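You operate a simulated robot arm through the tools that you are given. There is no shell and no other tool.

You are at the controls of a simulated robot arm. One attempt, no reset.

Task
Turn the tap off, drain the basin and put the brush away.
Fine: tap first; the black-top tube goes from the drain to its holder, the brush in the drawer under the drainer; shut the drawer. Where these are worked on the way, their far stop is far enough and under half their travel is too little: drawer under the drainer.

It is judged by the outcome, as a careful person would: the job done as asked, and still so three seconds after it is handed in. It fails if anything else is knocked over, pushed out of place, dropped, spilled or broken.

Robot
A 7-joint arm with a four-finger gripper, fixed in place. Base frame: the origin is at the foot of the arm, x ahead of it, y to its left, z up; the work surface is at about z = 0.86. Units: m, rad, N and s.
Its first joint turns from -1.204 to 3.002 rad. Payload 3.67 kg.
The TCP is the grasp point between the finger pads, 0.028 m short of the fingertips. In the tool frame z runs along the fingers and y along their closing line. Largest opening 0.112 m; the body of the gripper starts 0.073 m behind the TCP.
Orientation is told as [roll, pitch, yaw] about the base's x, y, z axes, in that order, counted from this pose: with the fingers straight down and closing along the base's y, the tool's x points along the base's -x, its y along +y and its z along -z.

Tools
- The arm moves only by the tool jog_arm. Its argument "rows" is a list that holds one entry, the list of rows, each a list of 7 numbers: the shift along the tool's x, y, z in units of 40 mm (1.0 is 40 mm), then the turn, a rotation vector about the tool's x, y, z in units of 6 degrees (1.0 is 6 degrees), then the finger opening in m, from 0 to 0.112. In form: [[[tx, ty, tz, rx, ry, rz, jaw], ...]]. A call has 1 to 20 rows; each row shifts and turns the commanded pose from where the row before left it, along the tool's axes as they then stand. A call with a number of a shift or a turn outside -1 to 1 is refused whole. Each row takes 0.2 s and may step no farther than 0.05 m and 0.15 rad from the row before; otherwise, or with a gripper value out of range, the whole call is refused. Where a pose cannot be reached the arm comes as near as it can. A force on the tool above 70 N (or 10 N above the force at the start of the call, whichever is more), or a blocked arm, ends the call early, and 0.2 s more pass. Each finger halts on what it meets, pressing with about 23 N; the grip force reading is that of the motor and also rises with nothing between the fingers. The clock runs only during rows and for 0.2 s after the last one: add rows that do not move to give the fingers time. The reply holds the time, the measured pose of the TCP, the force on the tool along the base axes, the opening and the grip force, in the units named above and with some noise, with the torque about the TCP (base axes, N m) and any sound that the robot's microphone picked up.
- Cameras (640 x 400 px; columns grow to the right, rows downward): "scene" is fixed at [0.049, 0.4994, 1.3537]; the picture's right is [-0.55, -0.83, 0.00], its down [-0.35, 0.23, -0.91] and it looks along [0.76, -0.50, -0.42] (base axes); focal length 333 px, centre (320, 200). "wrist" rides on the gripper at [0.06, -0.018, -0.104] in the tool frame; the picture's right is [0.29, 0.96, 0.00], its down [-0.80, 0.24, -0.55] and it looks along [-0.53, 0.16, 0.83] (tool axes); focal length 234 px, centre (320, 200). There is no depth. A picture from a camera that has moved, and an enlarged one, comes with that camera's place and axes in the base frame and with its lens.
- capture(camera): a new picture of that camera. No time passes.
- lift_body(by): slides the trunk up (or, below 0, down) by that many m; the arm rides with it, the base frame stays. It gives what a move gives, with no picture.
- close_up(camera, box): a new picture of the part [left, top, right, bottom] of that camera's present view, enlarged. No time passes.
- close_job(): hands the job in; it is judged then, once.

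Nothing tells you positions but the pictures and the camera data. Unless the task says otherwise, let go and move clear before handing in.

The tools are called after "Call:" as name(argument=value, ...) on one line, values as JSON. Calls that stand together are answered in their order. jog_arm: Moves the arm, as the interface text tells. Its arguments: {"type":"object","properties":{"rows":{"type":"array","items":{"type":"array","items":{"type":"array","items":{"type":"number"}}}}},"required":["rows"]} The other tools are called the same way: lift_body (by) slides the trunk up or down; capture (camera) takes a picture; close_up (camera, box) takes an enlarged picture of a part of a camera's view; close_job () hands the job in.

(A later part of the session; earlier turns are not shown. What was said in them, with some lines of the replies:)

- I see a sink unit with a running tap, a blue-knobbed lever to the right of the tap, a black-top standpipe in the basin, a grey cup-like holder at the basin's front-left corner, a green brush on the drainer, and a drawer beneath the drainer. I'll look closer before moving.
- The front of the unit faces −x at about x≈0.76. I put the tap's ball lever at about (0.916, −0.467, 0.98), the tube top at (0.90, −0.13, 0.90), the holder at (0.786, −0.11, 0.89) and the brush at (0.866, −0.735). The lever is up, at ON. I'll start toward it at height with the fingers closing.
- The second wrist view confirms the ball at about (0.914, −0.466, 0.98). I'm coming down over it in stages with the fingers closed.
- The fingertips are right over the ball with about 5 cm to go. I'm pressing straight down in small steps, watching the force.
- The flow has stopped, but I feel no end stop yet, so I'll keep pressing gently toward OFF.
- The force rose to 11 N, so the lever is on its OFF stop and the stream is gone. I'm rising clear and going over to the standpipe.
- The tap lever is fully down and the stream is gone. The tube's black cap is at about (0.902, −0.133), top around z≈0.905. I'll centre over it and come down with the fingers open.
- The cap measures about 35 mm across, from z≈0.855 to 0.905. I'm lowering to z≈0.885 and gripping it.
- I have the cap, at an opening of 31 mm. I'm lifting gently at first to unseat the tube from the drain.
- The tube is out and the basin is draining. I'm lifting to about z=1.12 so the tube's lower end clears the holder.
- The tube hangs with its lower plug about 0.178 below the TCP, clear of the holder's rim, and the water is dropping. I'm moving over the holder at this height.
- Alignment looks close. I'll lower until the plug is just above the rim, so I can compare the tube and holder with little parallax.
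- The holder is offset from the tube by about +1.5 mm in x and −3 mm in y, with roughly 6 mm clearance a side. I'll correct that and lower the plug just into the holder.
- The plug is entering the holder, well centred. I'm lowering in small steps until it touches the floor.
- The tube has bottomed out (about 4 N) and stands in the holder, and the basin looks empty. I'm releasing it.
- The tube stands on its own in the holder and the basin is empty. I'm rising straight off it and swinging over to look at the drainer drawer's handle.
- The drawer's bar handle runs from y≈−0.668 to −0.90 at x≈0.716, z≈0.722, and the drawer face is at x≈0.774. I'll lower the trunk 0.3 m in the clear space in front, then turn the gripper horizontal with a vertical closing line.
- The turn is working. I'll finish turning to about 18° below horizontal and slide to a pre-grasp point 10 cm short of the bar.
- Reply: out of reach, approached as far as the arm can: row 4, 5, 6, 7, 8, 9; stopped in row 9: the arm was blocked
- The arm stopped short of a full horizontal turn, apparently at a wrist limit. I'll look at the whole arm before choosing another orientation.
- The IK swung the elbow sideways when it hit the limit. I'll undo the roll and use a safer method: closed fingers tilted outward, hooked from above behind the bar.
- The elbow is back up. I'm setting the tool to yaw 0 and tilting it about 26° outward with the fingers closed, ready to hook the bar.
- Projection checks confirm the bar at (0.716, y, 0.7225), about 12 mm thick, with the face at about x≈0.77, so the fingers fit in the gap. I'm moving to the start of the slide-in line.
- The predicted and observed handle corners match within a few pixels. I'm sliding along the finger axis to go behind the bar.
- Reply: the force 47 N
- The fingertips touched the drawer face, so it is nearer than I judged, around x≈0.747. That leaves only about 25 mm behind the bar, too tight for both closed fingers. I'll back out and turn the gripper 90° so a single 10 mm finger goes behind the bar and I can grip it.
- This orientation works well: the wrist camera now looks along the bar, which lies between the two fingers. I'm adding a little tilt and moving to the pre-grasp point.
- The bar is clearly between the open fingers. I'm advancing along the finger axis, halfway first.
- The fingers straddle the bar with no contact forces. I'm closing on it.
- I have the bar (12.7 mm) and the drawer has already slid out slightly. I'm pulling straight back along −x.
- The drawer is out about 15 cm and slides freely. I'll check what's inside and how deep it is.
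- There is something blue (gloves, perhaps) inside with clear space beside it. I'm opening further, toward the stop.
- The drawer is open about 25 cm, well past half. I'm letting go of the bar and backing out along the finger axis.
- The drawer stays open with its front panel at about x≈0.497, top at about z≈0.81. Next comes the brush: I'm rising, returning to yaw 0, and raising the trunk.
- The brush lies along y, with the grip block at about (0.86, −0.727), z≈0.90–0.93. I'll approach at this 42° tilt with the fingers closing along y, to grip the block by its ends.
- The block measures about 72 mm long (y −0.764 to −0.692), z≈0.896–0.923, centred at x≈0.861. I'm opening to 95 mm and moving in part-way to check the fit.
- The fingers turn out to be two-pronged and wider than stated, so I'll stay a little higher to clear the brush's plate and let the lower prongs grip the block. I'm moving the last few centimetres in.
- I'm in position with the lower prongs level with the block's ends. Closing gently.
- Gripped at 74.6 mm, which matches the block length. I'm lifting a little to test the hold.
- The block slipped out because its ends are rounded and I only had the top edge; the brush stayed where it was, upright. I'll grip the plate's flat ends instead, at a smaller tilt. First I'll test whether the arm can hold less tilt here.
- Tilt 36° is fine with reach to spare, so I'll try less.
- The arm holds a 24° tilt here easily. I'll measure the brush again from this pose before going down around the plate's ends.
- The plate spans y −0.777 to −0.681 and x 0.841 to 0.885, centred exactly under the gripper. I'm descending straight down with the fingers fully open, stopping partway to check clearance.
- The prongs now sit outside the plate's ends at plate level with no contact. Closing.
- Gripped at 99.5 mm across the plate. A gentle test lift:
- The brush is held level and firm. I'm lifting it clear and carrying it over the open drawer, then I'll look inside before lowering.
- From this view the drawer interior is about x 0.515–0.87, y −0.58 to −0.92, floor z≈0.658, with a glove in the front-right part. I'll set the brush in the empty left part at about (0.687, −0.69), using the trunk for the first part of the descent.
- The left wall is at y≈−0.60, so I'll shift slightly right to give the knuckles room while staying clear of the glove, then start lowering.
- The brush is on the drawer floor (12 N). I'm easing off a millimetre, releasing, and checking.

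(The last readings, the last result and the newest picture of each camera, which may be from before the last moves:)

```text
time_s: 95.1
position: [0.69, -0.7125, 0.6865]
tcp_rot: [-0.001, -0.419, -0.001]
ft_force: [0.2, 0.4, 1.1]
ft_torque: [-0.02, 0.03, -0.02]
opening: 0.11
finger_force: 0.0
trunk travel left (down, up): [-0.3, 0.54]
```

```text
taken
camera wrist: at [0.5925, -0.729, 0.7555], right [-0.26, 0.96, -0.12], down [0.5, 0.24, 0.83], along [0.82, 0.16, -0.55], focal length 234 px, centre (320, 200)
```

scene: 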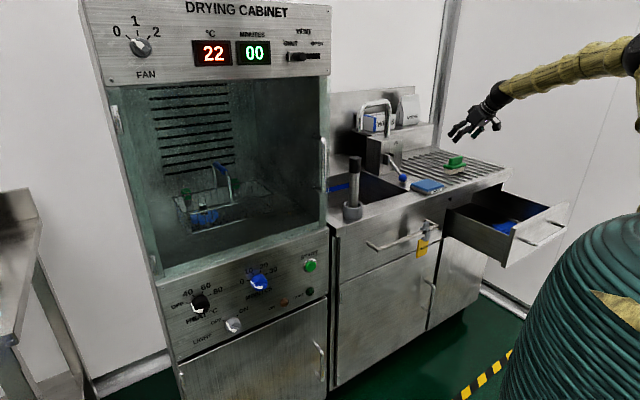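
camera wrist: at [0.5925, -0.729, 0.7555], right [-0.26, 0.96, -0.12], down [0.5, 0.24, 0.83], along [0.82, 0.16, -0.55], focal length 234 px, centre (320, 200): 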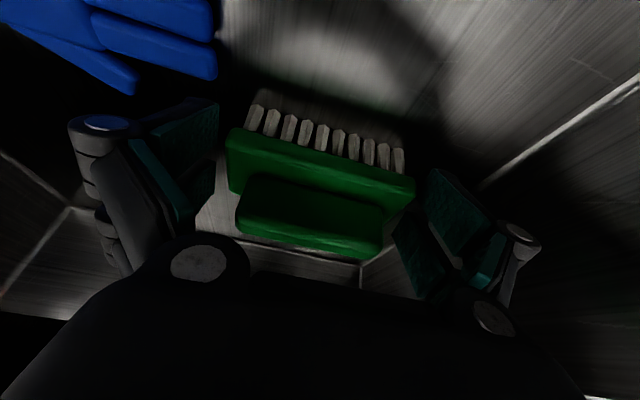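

The brush is standing on its bristles in the drawer and the fingers are free. I'm rising straight up out of the drawer.

Call:
jog_arm(rows=[[[-0.1, 0, -0.23, 0, 0, 0, 0.11], [-0.2, 0, -0.46, 0, 0, 0, 0.112], [-0.38, 0, -0.86, 0, 0, 0, 0.112], [-0.38, 0, -0.86, 0, 0, 0, 0.112], [-0.38, 0, -0.86, 0, 0, 0, 0.112], [-0.38, 0, -0.86, 0, 0, 0, 0.112], [-0.38, 0, -0.86, 0, 0, 0, 0.112], [-0.38, 0, -0.86, 0, 0, 0, 0.112], [0, 0, 0, 0, 0, 0, 0.112]]])

Call:
capture(camera="wrist")

Call:
close_up(camera="scene", box=[420, 130, 580, 270])

```text
time_s: 97.1
position: [0.6892, -0.7106, 0.942]
tcp_rot: [-0.001, -0.417, 0.001]
ft_force: [0.5, -0.5, -0.4]
ft_torque: [0.02, 0.02, 0.01]
opening: 0.1122
finger_force: 0.0
trunk travel left (down, up): [-0.3, 0.54]
```

```text
taken
camera wrist: at [0.5912, -0.728, 1.0101], right [-0.26, 0.96, -0.12], down [0.51, 0.24, 0.83], along [0.82, 0.16, -0.55], focal length 234 px, centre (320, 200)
```

wrist: 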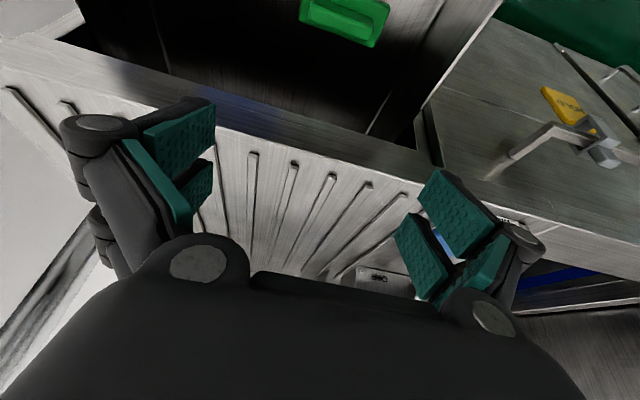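

```text
2.86 times, centred on (500, 200) of scene
camera zoom: at [0.049, 0.4994, 1.3537], right [-0.55, -0.83, 0.0], down [-0.35, 0.23, -0.91], along [0.76, -0.5, -0.42], focal length 950 px, centre (-194, 200)
```

zoom: 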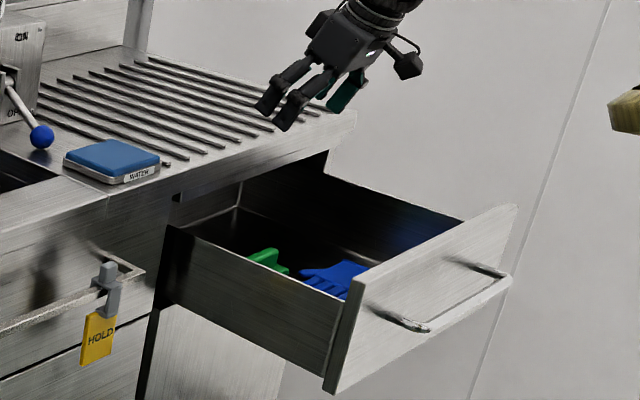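

The brush is in the drawer beside the glove, upright. To shut the drawer I'll come round in front and push its face above the bar with closed fingertips.

Call:
jog_arm(rows=[[[-0.38, 0, -0.86, 0, 0, 0, 0.08], [-0.38, 0, -0.86, 0, 0, 0, 0.04], [0.88, -0.14, -0.39, 0, 0, 0, 0.0], [0.88, -0.14, -0.39, 0, 0, 0, 0.0], [0.88, -0.14, -0.39, 0, 0, 0, 0.0], [0.88, -0.14, -0.39, 0, 0, 0, 0.0], [0.88, -0.14, -0.39, 0, 0, 0, 0.0], [0.88, -0.14, -0.39, 0, 0, 0, 0.0], [0.88, -0.14, -0.39, 0, 0, 0, 0.0], [0.4, 0, -0.18, 0, 0, 0, 0.0], [0, 0, 0, 0, -1, 0, 0.0], [0, 0, 0, 0, -1, 0, 0.0], [0, 0, 0, 0, -1, 0, 0.0], [0, 0, 0, 0, 0, 0, 0.0]]])

Call:
capture(camera="wrist")

Call:
capture(camera="scene")

```text
time_s: 100.1
position: [0.4028, -0.7506, 1.0184]
tcp_rot: [0.002, -0.736, 0.0]
ft_force: [0.1, 0.5, -0.3]
ft_torque: [0.0, -0.01, -0.01]
opening: 0.0001
finger_force: 22.8
trunk travel left (down, up): [-0.3, 0.54]
```

```text
taken
camera wrist: at [0.2883, -0.7679, 1.0526], right [-0.21, 0.96, -0.19], down [0.22, 0.24, 0.94], along [0.95, 0.16, -0.26], focal length 234 px, centre (320, 200)
```

wrist: 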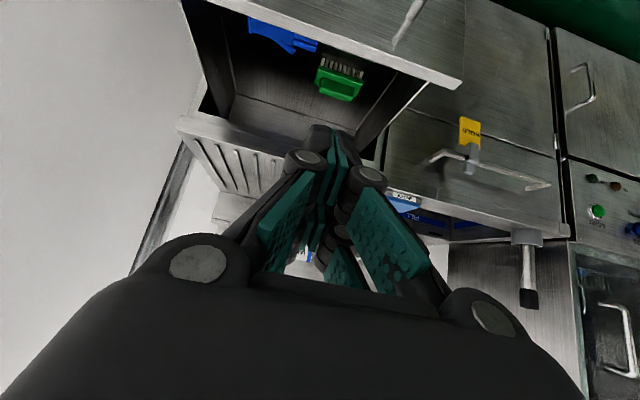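

```text
taken
```

scene: 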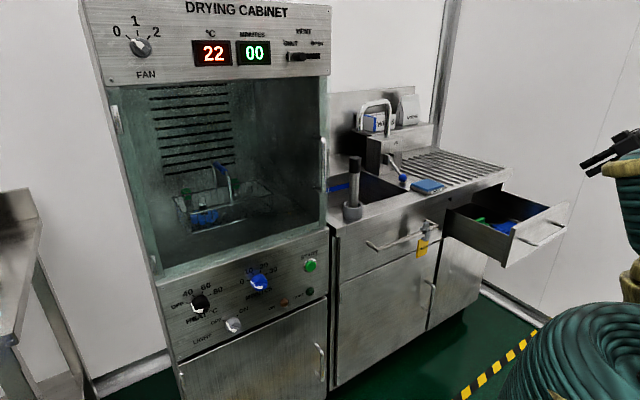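

The wrist view shows the brush and glove both settled in the drawer. I'm lowering in front of the panel to about z≈0.78.

Call:
jog_arm(rows=[[[0.66, 0, 0.745, 0, 0, 0, 0.0], [0.66, 0, 0.745, 0, 0, 0, 0.0], [0.66, 0, 0.745, 0, 0, 0, 0.0], [0.66, 0, 0.745, 0, 0, 0, 0.0], [0.66, 0, 0.745, 0, 0, 0, 0.0], [0.62, 0, 0.72, 0, 0, 0, 0.0], [0, 0, 0, 0, 0, 0, 0.0]]])

Call:
capture(camera="wrist")

Call:
close_up(camera="scene", box=[440, 140, 600, 270])

```text
time_s: 101.7
position: [0.403, -0.7524, 0.7829]
tcp_rot: [-0.002, -0.73, 0.001]
ft_force: [1.4, 0.2, 1.1]
ft_torque: [0.01, 0.0, -0.05]
opening: 0.0
finger_force: 22.9
trunk travel left (down, up): [-0.3, 0.54]
```

```text
taken
camera wrist: at [0.288, -0.7687, 0.8176], right [-0.21, 0.96, -0.19], down [0.22, 0.24, 0.94], along [0.95, 0.16, -0.27], focal length 234 px, centre (320, 200)
```

wrist: 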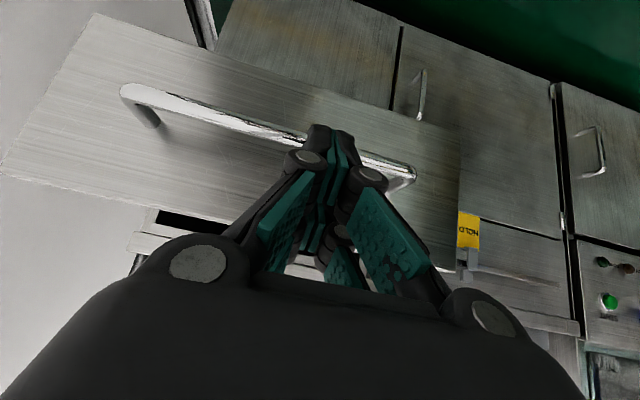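

```text
3.08 times, centred on (520, 205) of scene
camera zoom: at [0.049, 0.4994, 1.3537], right [-0.55, -0.83, 0.0], down [-0.35, 0.23, -0.91], along [0.76, -0.5, -0.42], focal length 1023 px, centre (-295, 185)
```

zoom: 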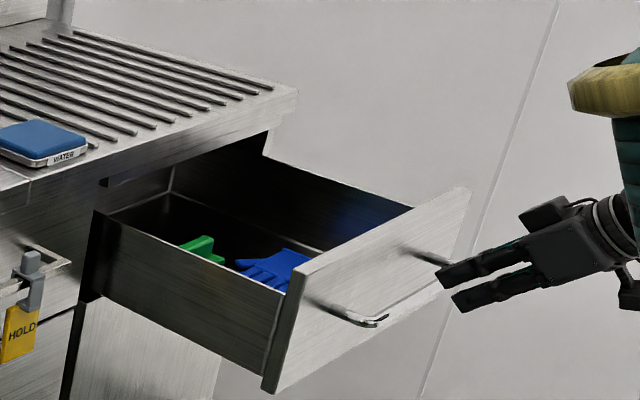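

The fingertips face the panel just above the bar. I'm pushing slowly in +x and checking early contact.

Call:
jog_arm(rows=[[[-0.4, 0, 0.2, 0, 0, 0, 0.0], [-0.33, 0, 0.3, 0, 0, 0, 0.0], [-0.296, 0, 0.268, 0, 0, 0, 0.0], [-0.296, 0, 0.268, 0, 0, 0, 0.0], [0, 0, 0, 0, 0, 0, 0.0]]])

Call:
capture(camera="wrist")

Call:
close_up(camera="scene", box=[440, 140, 600, 270])

```text
time_s: 102.9
position: [0.4714, -0.7525, 0.7854]
tcp_rot: [0.0, -0.731, 0.0]
ft_force: [-0.9, 0.0, 0.1]
ft_torque: [0.01, -0.02, 0.0]
opening: 0.0003
finger_force: 36.5
trunk travel left (down, up): [-0.3, 0.54]
```

```text
taken
camera wrist: at [0.3575, -0.7688, 0.8201], right [-0.21, 0.96, -0.19], down [0.22, 0.24, 0.94], along [0.95, 0.16, -0.27], focal length 234 px, centre (320, 200)
```

wrist: 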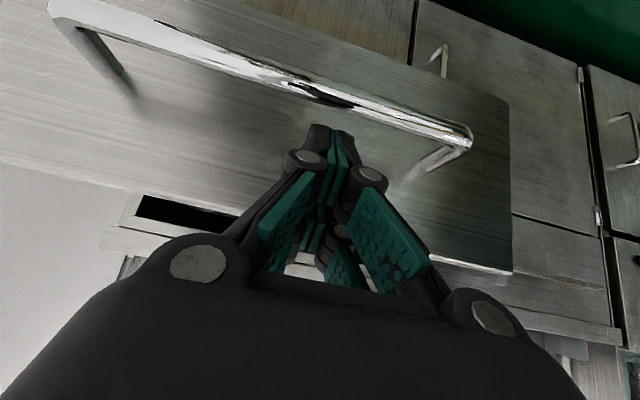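

```text
3.08 times, centred on (520, 205) of scene
camera zoom: at [0.049, 0.4994, 1.3537], right [-0.55, -0.83, 0.0], down [-0.35, 0.23, -0.91], along [0.76, -0.5, -0.42], focal length 1023 px, centre (-295, 185)
```

zoom: 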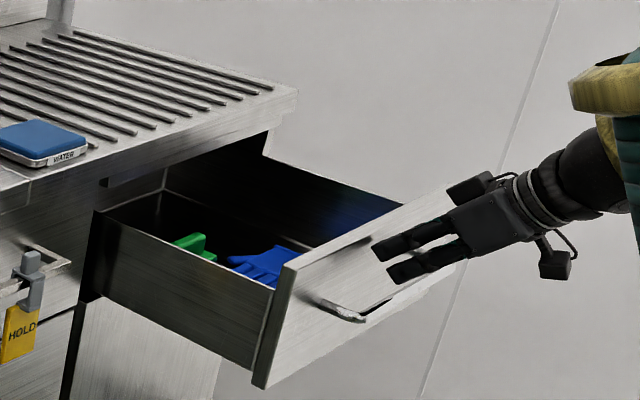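

The panel is moving with the fingertips and the bar is clear. I'm pushing on slowly.

Call:
jog_arm(rows=[[[-0.296, 0, 0.268, 0, 0, 0, 0.0], [-0.296, 0, 0.268, 0, 0, 0, 0.0], [-0.296, 0, 0.268, 0, 0, 0, 0.0], [-0.296, 0, 0.268, 0, 0, 0, 0.0], [-0.296, 0, 0.268, 0, 0, 0, 0.0], [-0.296, 0, 0.268, 0, 0, 0, 0.0], [-0.296, 0, 0.268, 0, 0, 0, 0.0], [-0.296, 0, 0.268, 0, 0, 0, 0.0], [-0.296, 0, 0.268, 0, 0, 0, 0.0], [-0.296, 0, 0.268, 0, 0, 0, 0.0]]])

Call:
close_up(camera="scene", box=[440, 140, 600, 270])

Call:
capture(camera="wrist")

```text
time_s: 105.1
position: [0.6323, -0.7514, 0.7851]
tcp_rot: [-0.002, -0.731, -0.001]
ft_force: [0.4, 0.3, 0.6]
ft_torque: [-0.01, -0.03, 0.04]
opening: 0.0
finger_force: 35.5
trunk travel left (down, up): [-0.3, 0.54]
```

```text
3.08 times, centred on (520, 205) of scene
camera zoom: at [0.049, 0.4994, 1.3537], right [-0.55, -0.83, 0.0], down [-0.35, 0.23, -0.91], along [0.76, -0.5, -0.42], focal length 1023 px, centre (-295, 185)
```

zoom: 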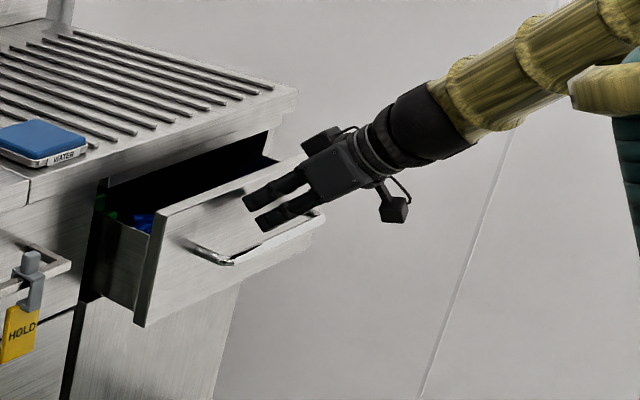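

```text
taken
camera wrist: at [0.5177, -0.7683, 0.8197], right [-0.21, 0.96, -0.19], down [0.22, 0.24, 0.94], along [0.95, 0.16, -0.27], focal length 234 px, centre (320, 200)
```

wrist: 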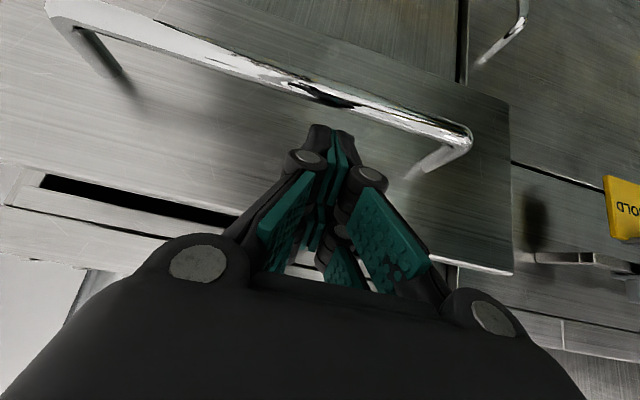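

Call:
jog_arm(rows=[[[-0.296, 0, 0.268, 0, 0, 0, 0.0], [-0.296, 0, 0.268, 0, 0, 0, 0.0], [-0.296, 0, 0.268, 0, 0, 0, 0.0], [-0.222, 0, 0.201, 0, 0, 0, 0.0], [0, 0, 0, 0, 0, 0, 0.0]]])

Call:
close_up(camera="scene", box=[440, 140, 600, 270])

Call:
capture(camera="wrist")

```text
time_s: 106.3
position: [0.6914, -0.7526, 0.7826]
tcp_rot: [-0.001, -0.731, 0.001]
ft_force: [-0.3, -0.2, -0.1]
ft_torque: [0.02, -0.03, 0.01]
opening: 0.0
finger_force: 35.0
trunk travel left (down, up): [-0.3, 0.54]
```

```text
3.08 times, centred on (520, 205) of scene
camera zoom: at [0.049, 0.4994, 1.3537], right [-0.55, -0.83, 0.0], down [-0.35, 0.23, -0.91], along [0.76, -0.5, -0.42], focal length 1023 px, centre (-295, 185)
```

zoom: 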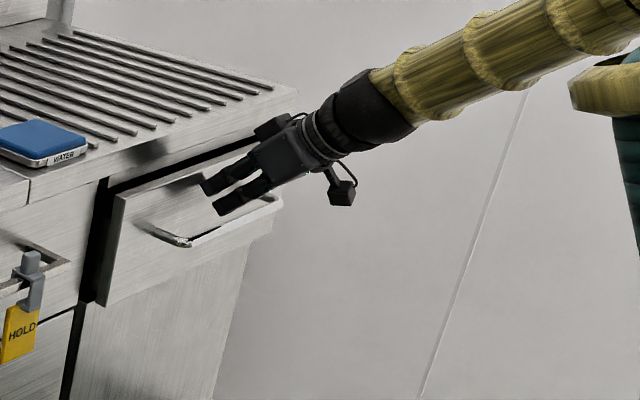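

```text
taken
camera wrist: at [0.5773, -0.7685, 0.8179], right [-0.21, 0.96, -0.19], down [0.22, 0.24, 0.94], along [0.95, 0.16, -0.27], focal length 234 px, centre (320, 200)
```

wrist: 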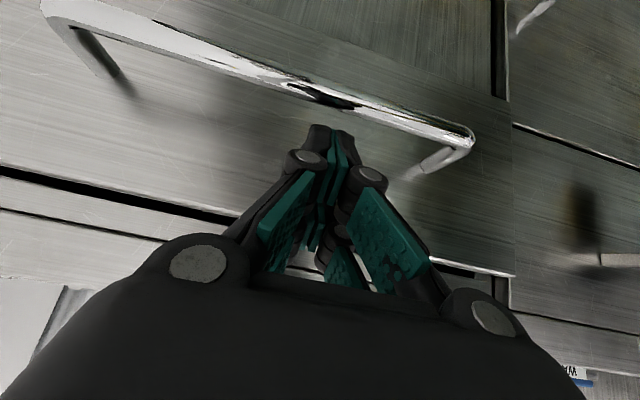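

Call:
jog_arm(rows=[[[-0.148, 0, 0.134, 0, 0, 0, 0.0], [-0.148, 0, 0.134, 0, 0, 0, 0.0], [0, 0, 0, 0, 0, 0, 0.0]]])

Call:
close_up(camera="scene", box=[440, 150, 560, 240])

```text
time_s: 107.1
position: [0.7073, -0.7515, 0.7843]
tcp_rot: [0.0, -0.732, 0.0]
ft_force: [0.2, 0.1, 0.1]
ft_torque: [-0.01, -0.02, -0.02]
opening: 0.0
finger_force: 35.4
trunk travel left (down, up): [-0.3, 0.54]
```

```text
4.44 times, centred on (500, 195) of scene
camera zoom: at [0.049, 0.4994, 1.3537], right [-0.55, -0.83, 0.0], down [-0.35, 0.23, -0.91], along [0.76, -0.5, -0.42], focal length 1478 px, centre (-480, 222)
```

zoom: 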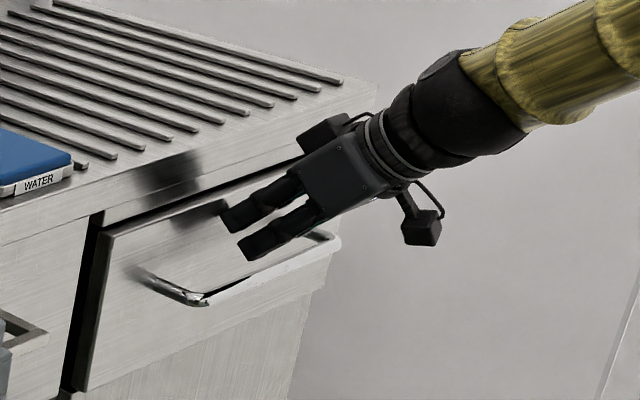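

Call:
jog_arm(rows=[[[-0.111, 0, 0.1, 0, 0, 0, 0.0], [-0.074, 0, 0.067, 0, 0, 0, 0.0], [0, 0, 0, 0, 0, 0, 0.0]]])

Call:
close_up(camera="scene", box=[440, 150, 560, 240])

```text
time_s: 107.9
position: [0.717, -0.7523, 0.7841]
tcp_rot: [0.0, -0.73, 0.002]
ft_force: [-0.7, 0.2, 0.4]
ft_torque: [0.01, -0.02, -0.02]
opening: 0.0058
finger_force: 35.5
trunk travel left (down, up): [-0.3, 0.54]
```

```text
4.44 times, centred on (500, 195) of scene
camera zoom: at [0.049, 0.4994, 1.3537], right [-0.55, -0.83, 0.0], down [-0.35, 0.23, -0.91], along [0.76, -0.5, -0.42], focal length 1478 px, centre (-480, 222)
```

zoom: 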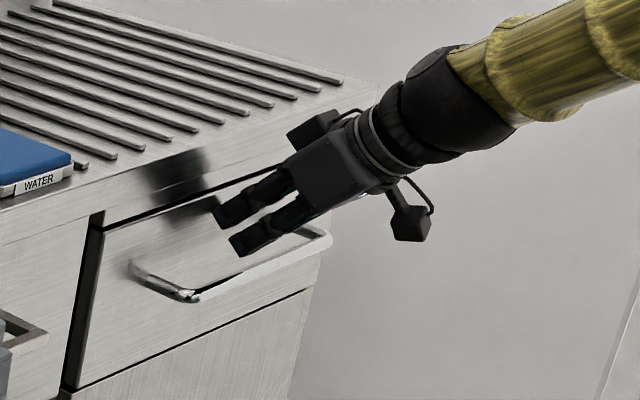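

Call:
jog_arm(rows=[[[-0.056, 0, 0.05, 0, 0, 0, 0.0], [-0.037, 0, 0.034, 0, 0, 0, 0.0], [0, 0, 0, 0, 0, 0, 0.0]]])

Call:
close_up(camera="scene", box=[440, 150, 560, 240])

```text
time_s: 108.8
position: [0.7161, -0.7532, 0.7839]
tcp_rot: [-0.001, -0.728, 0.003]
ft_force: [-66.2, -6.4, 16.1]
ft_torque: [-0.12, -0.43, -0.23]
opening: 0.006
finger_force: 35.8
trunk travel left (down, up): [-0.3, 0.54]
stopped in row 3: the force on the tool passed its limit at 72 N (the readings are from after the stop); the commanded pose is now the measured one
```

```text
4.44 times, centred on (500, 195) of scene
camera zoom: at [0.049, 0.4994, 1.3537], right [-0.55, -0.83, 0.0], down [-0.35, 0.23, -0.91], along [0.76, -0.5, -0.42], focal length 1478 px, centre (-480, 222)
```

zoom: 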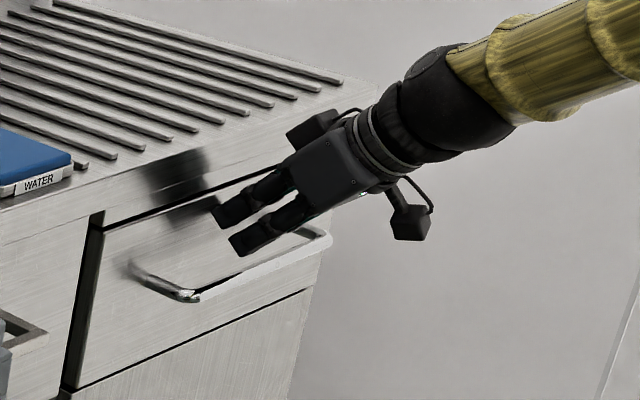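

The push reached a firm stop: the drawer is shut. I'm backing away along the finger axis.

Call:
jog_arm(rows=[[[0.1, 0, -0.15, 0, 0, 0, 0.0], [0.2, 0, -0.5, 0, 0, 0, 0.0], [0.3, 0, -0.8, 0, 0, 0, 0.0], [0.3, 0, -0.9, 0, 0, 0, 0.0], [0.3, 0, -0.9, 0, 0, 0, 0.0], [0, 0, -0.9, 0, 0, 0, 0.0], [0, 0, -0.9, 0, 0, 0, 0.0], [0, 0, -0.9, 0, 0, 0, 0.0], [0, 0, -0.9, 0, 0, 0, 0.0], [0, 0, 0, 0, 0, 0, 0.0]]])

Call:
capture(camera="scene")

Call:
capture(camera="wrist")

Call:
close_up(camera="scene", box=[420, 140, 520, 240])

Call:
close_up(camera="scene", box=[310, 90, 450, 230])

```text
time_s: 111.0
position: [0.5049, -0.7501, 0.9545]
tcp_rot: [0.003, -0.726, 0.0]
ft_force: [-0.4, 0.0, 0.0]
ft_torque: [0.0, -0.02, -0.03]
opening: 0.0002
finger_force: 35.6
trunk travel left (down, up): [-0.3, 0.54]
```

```text
taken
```

scene: 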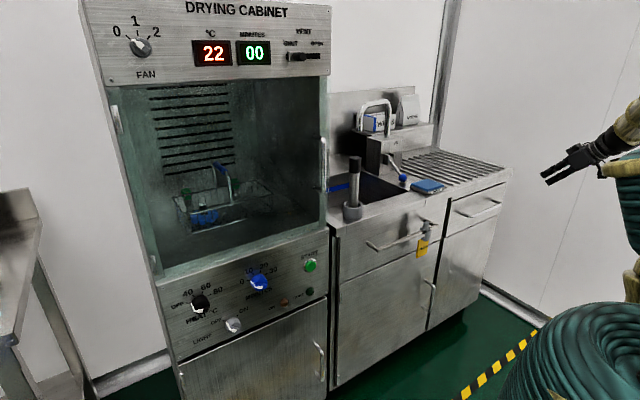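

```text
taken
camera wrist: at [0.3906, -0.7678, 0.9911], right [-0.22, 0.96, -0.19], down [0.23, 0.24, 0.94], along [0.95, 0.16, -0.27], focal length 234 px, centre (320, 200)
```

wrist: 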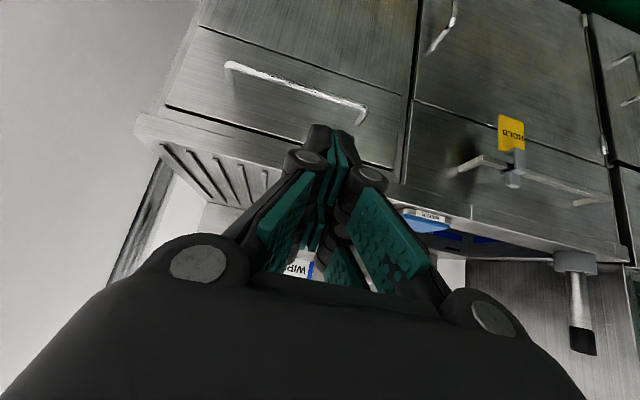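

```text
4.00 times, centred on (470, 190) of scene
camera zoom: at [0.049, 0.4994, 1.3537], right [-0.55, -0.83, 0.0], down [-0.35, 0.23, -0.91], along [0.76, -0.5, -0.42], focal length 1330 px, centre (-280, 240)
```

zoom: 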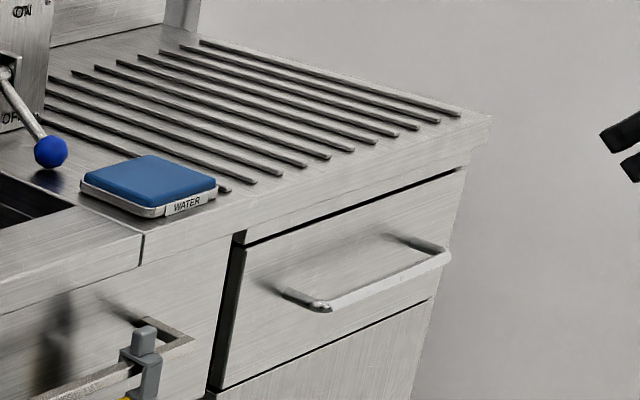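

```text
2.86 times, centred on (380, 160) of scene
camera zoom: at [0.049, 0.4994, 1.3537], right [-0.55, -0.83, 0.0], down [-0.35, 0.23, -0.91], along [0.76, -0.5, -0.42], focal length 950 px, centre (149, 314)
```

zoom: 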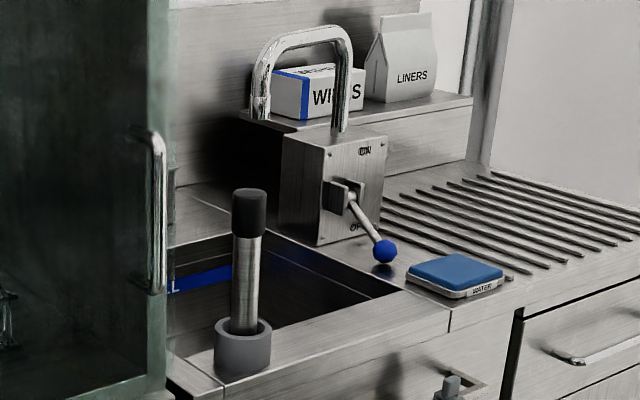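

Everything checks out:
- **Tap:** the lever is down at OFF and no water is flowing.
- **Basin:** it is empty, and the black-top tube stands in its holder.
- **Brush:** it is in the drawer under the drainer, and the drawer is shut with its handle back where it started.
- **Surroundings:** nothing else has moved and the arm is clear.

I'm handing the job in.

Call:
close_job()

```text
The job is handed in.
```

The job is done and handed in; I don't have the judging result.

- **Tap:** I pushed the lever down to its OFF stop, and the water stopped.
- **Basin:** I lifted the black-top tube out of the drain and stood it in its holder. The basin is empty.
- **Brush:** It stands on its bristles in the drawer under the drainer, next to the blue glove already there.
- **Drawer:** I opened it about 25 cm and then pushed it fully shut. Its handle is back where it started.

**Contacts along the way:**
- My first try at the drawer handle pressed the fingertips against the drawer front with about 40 N.
- My first grip on the brush slipped before it left the drainer, and the brush stayed upright in place.

The last pictures showed nothing else knocked over or moved, and the arm was clear.
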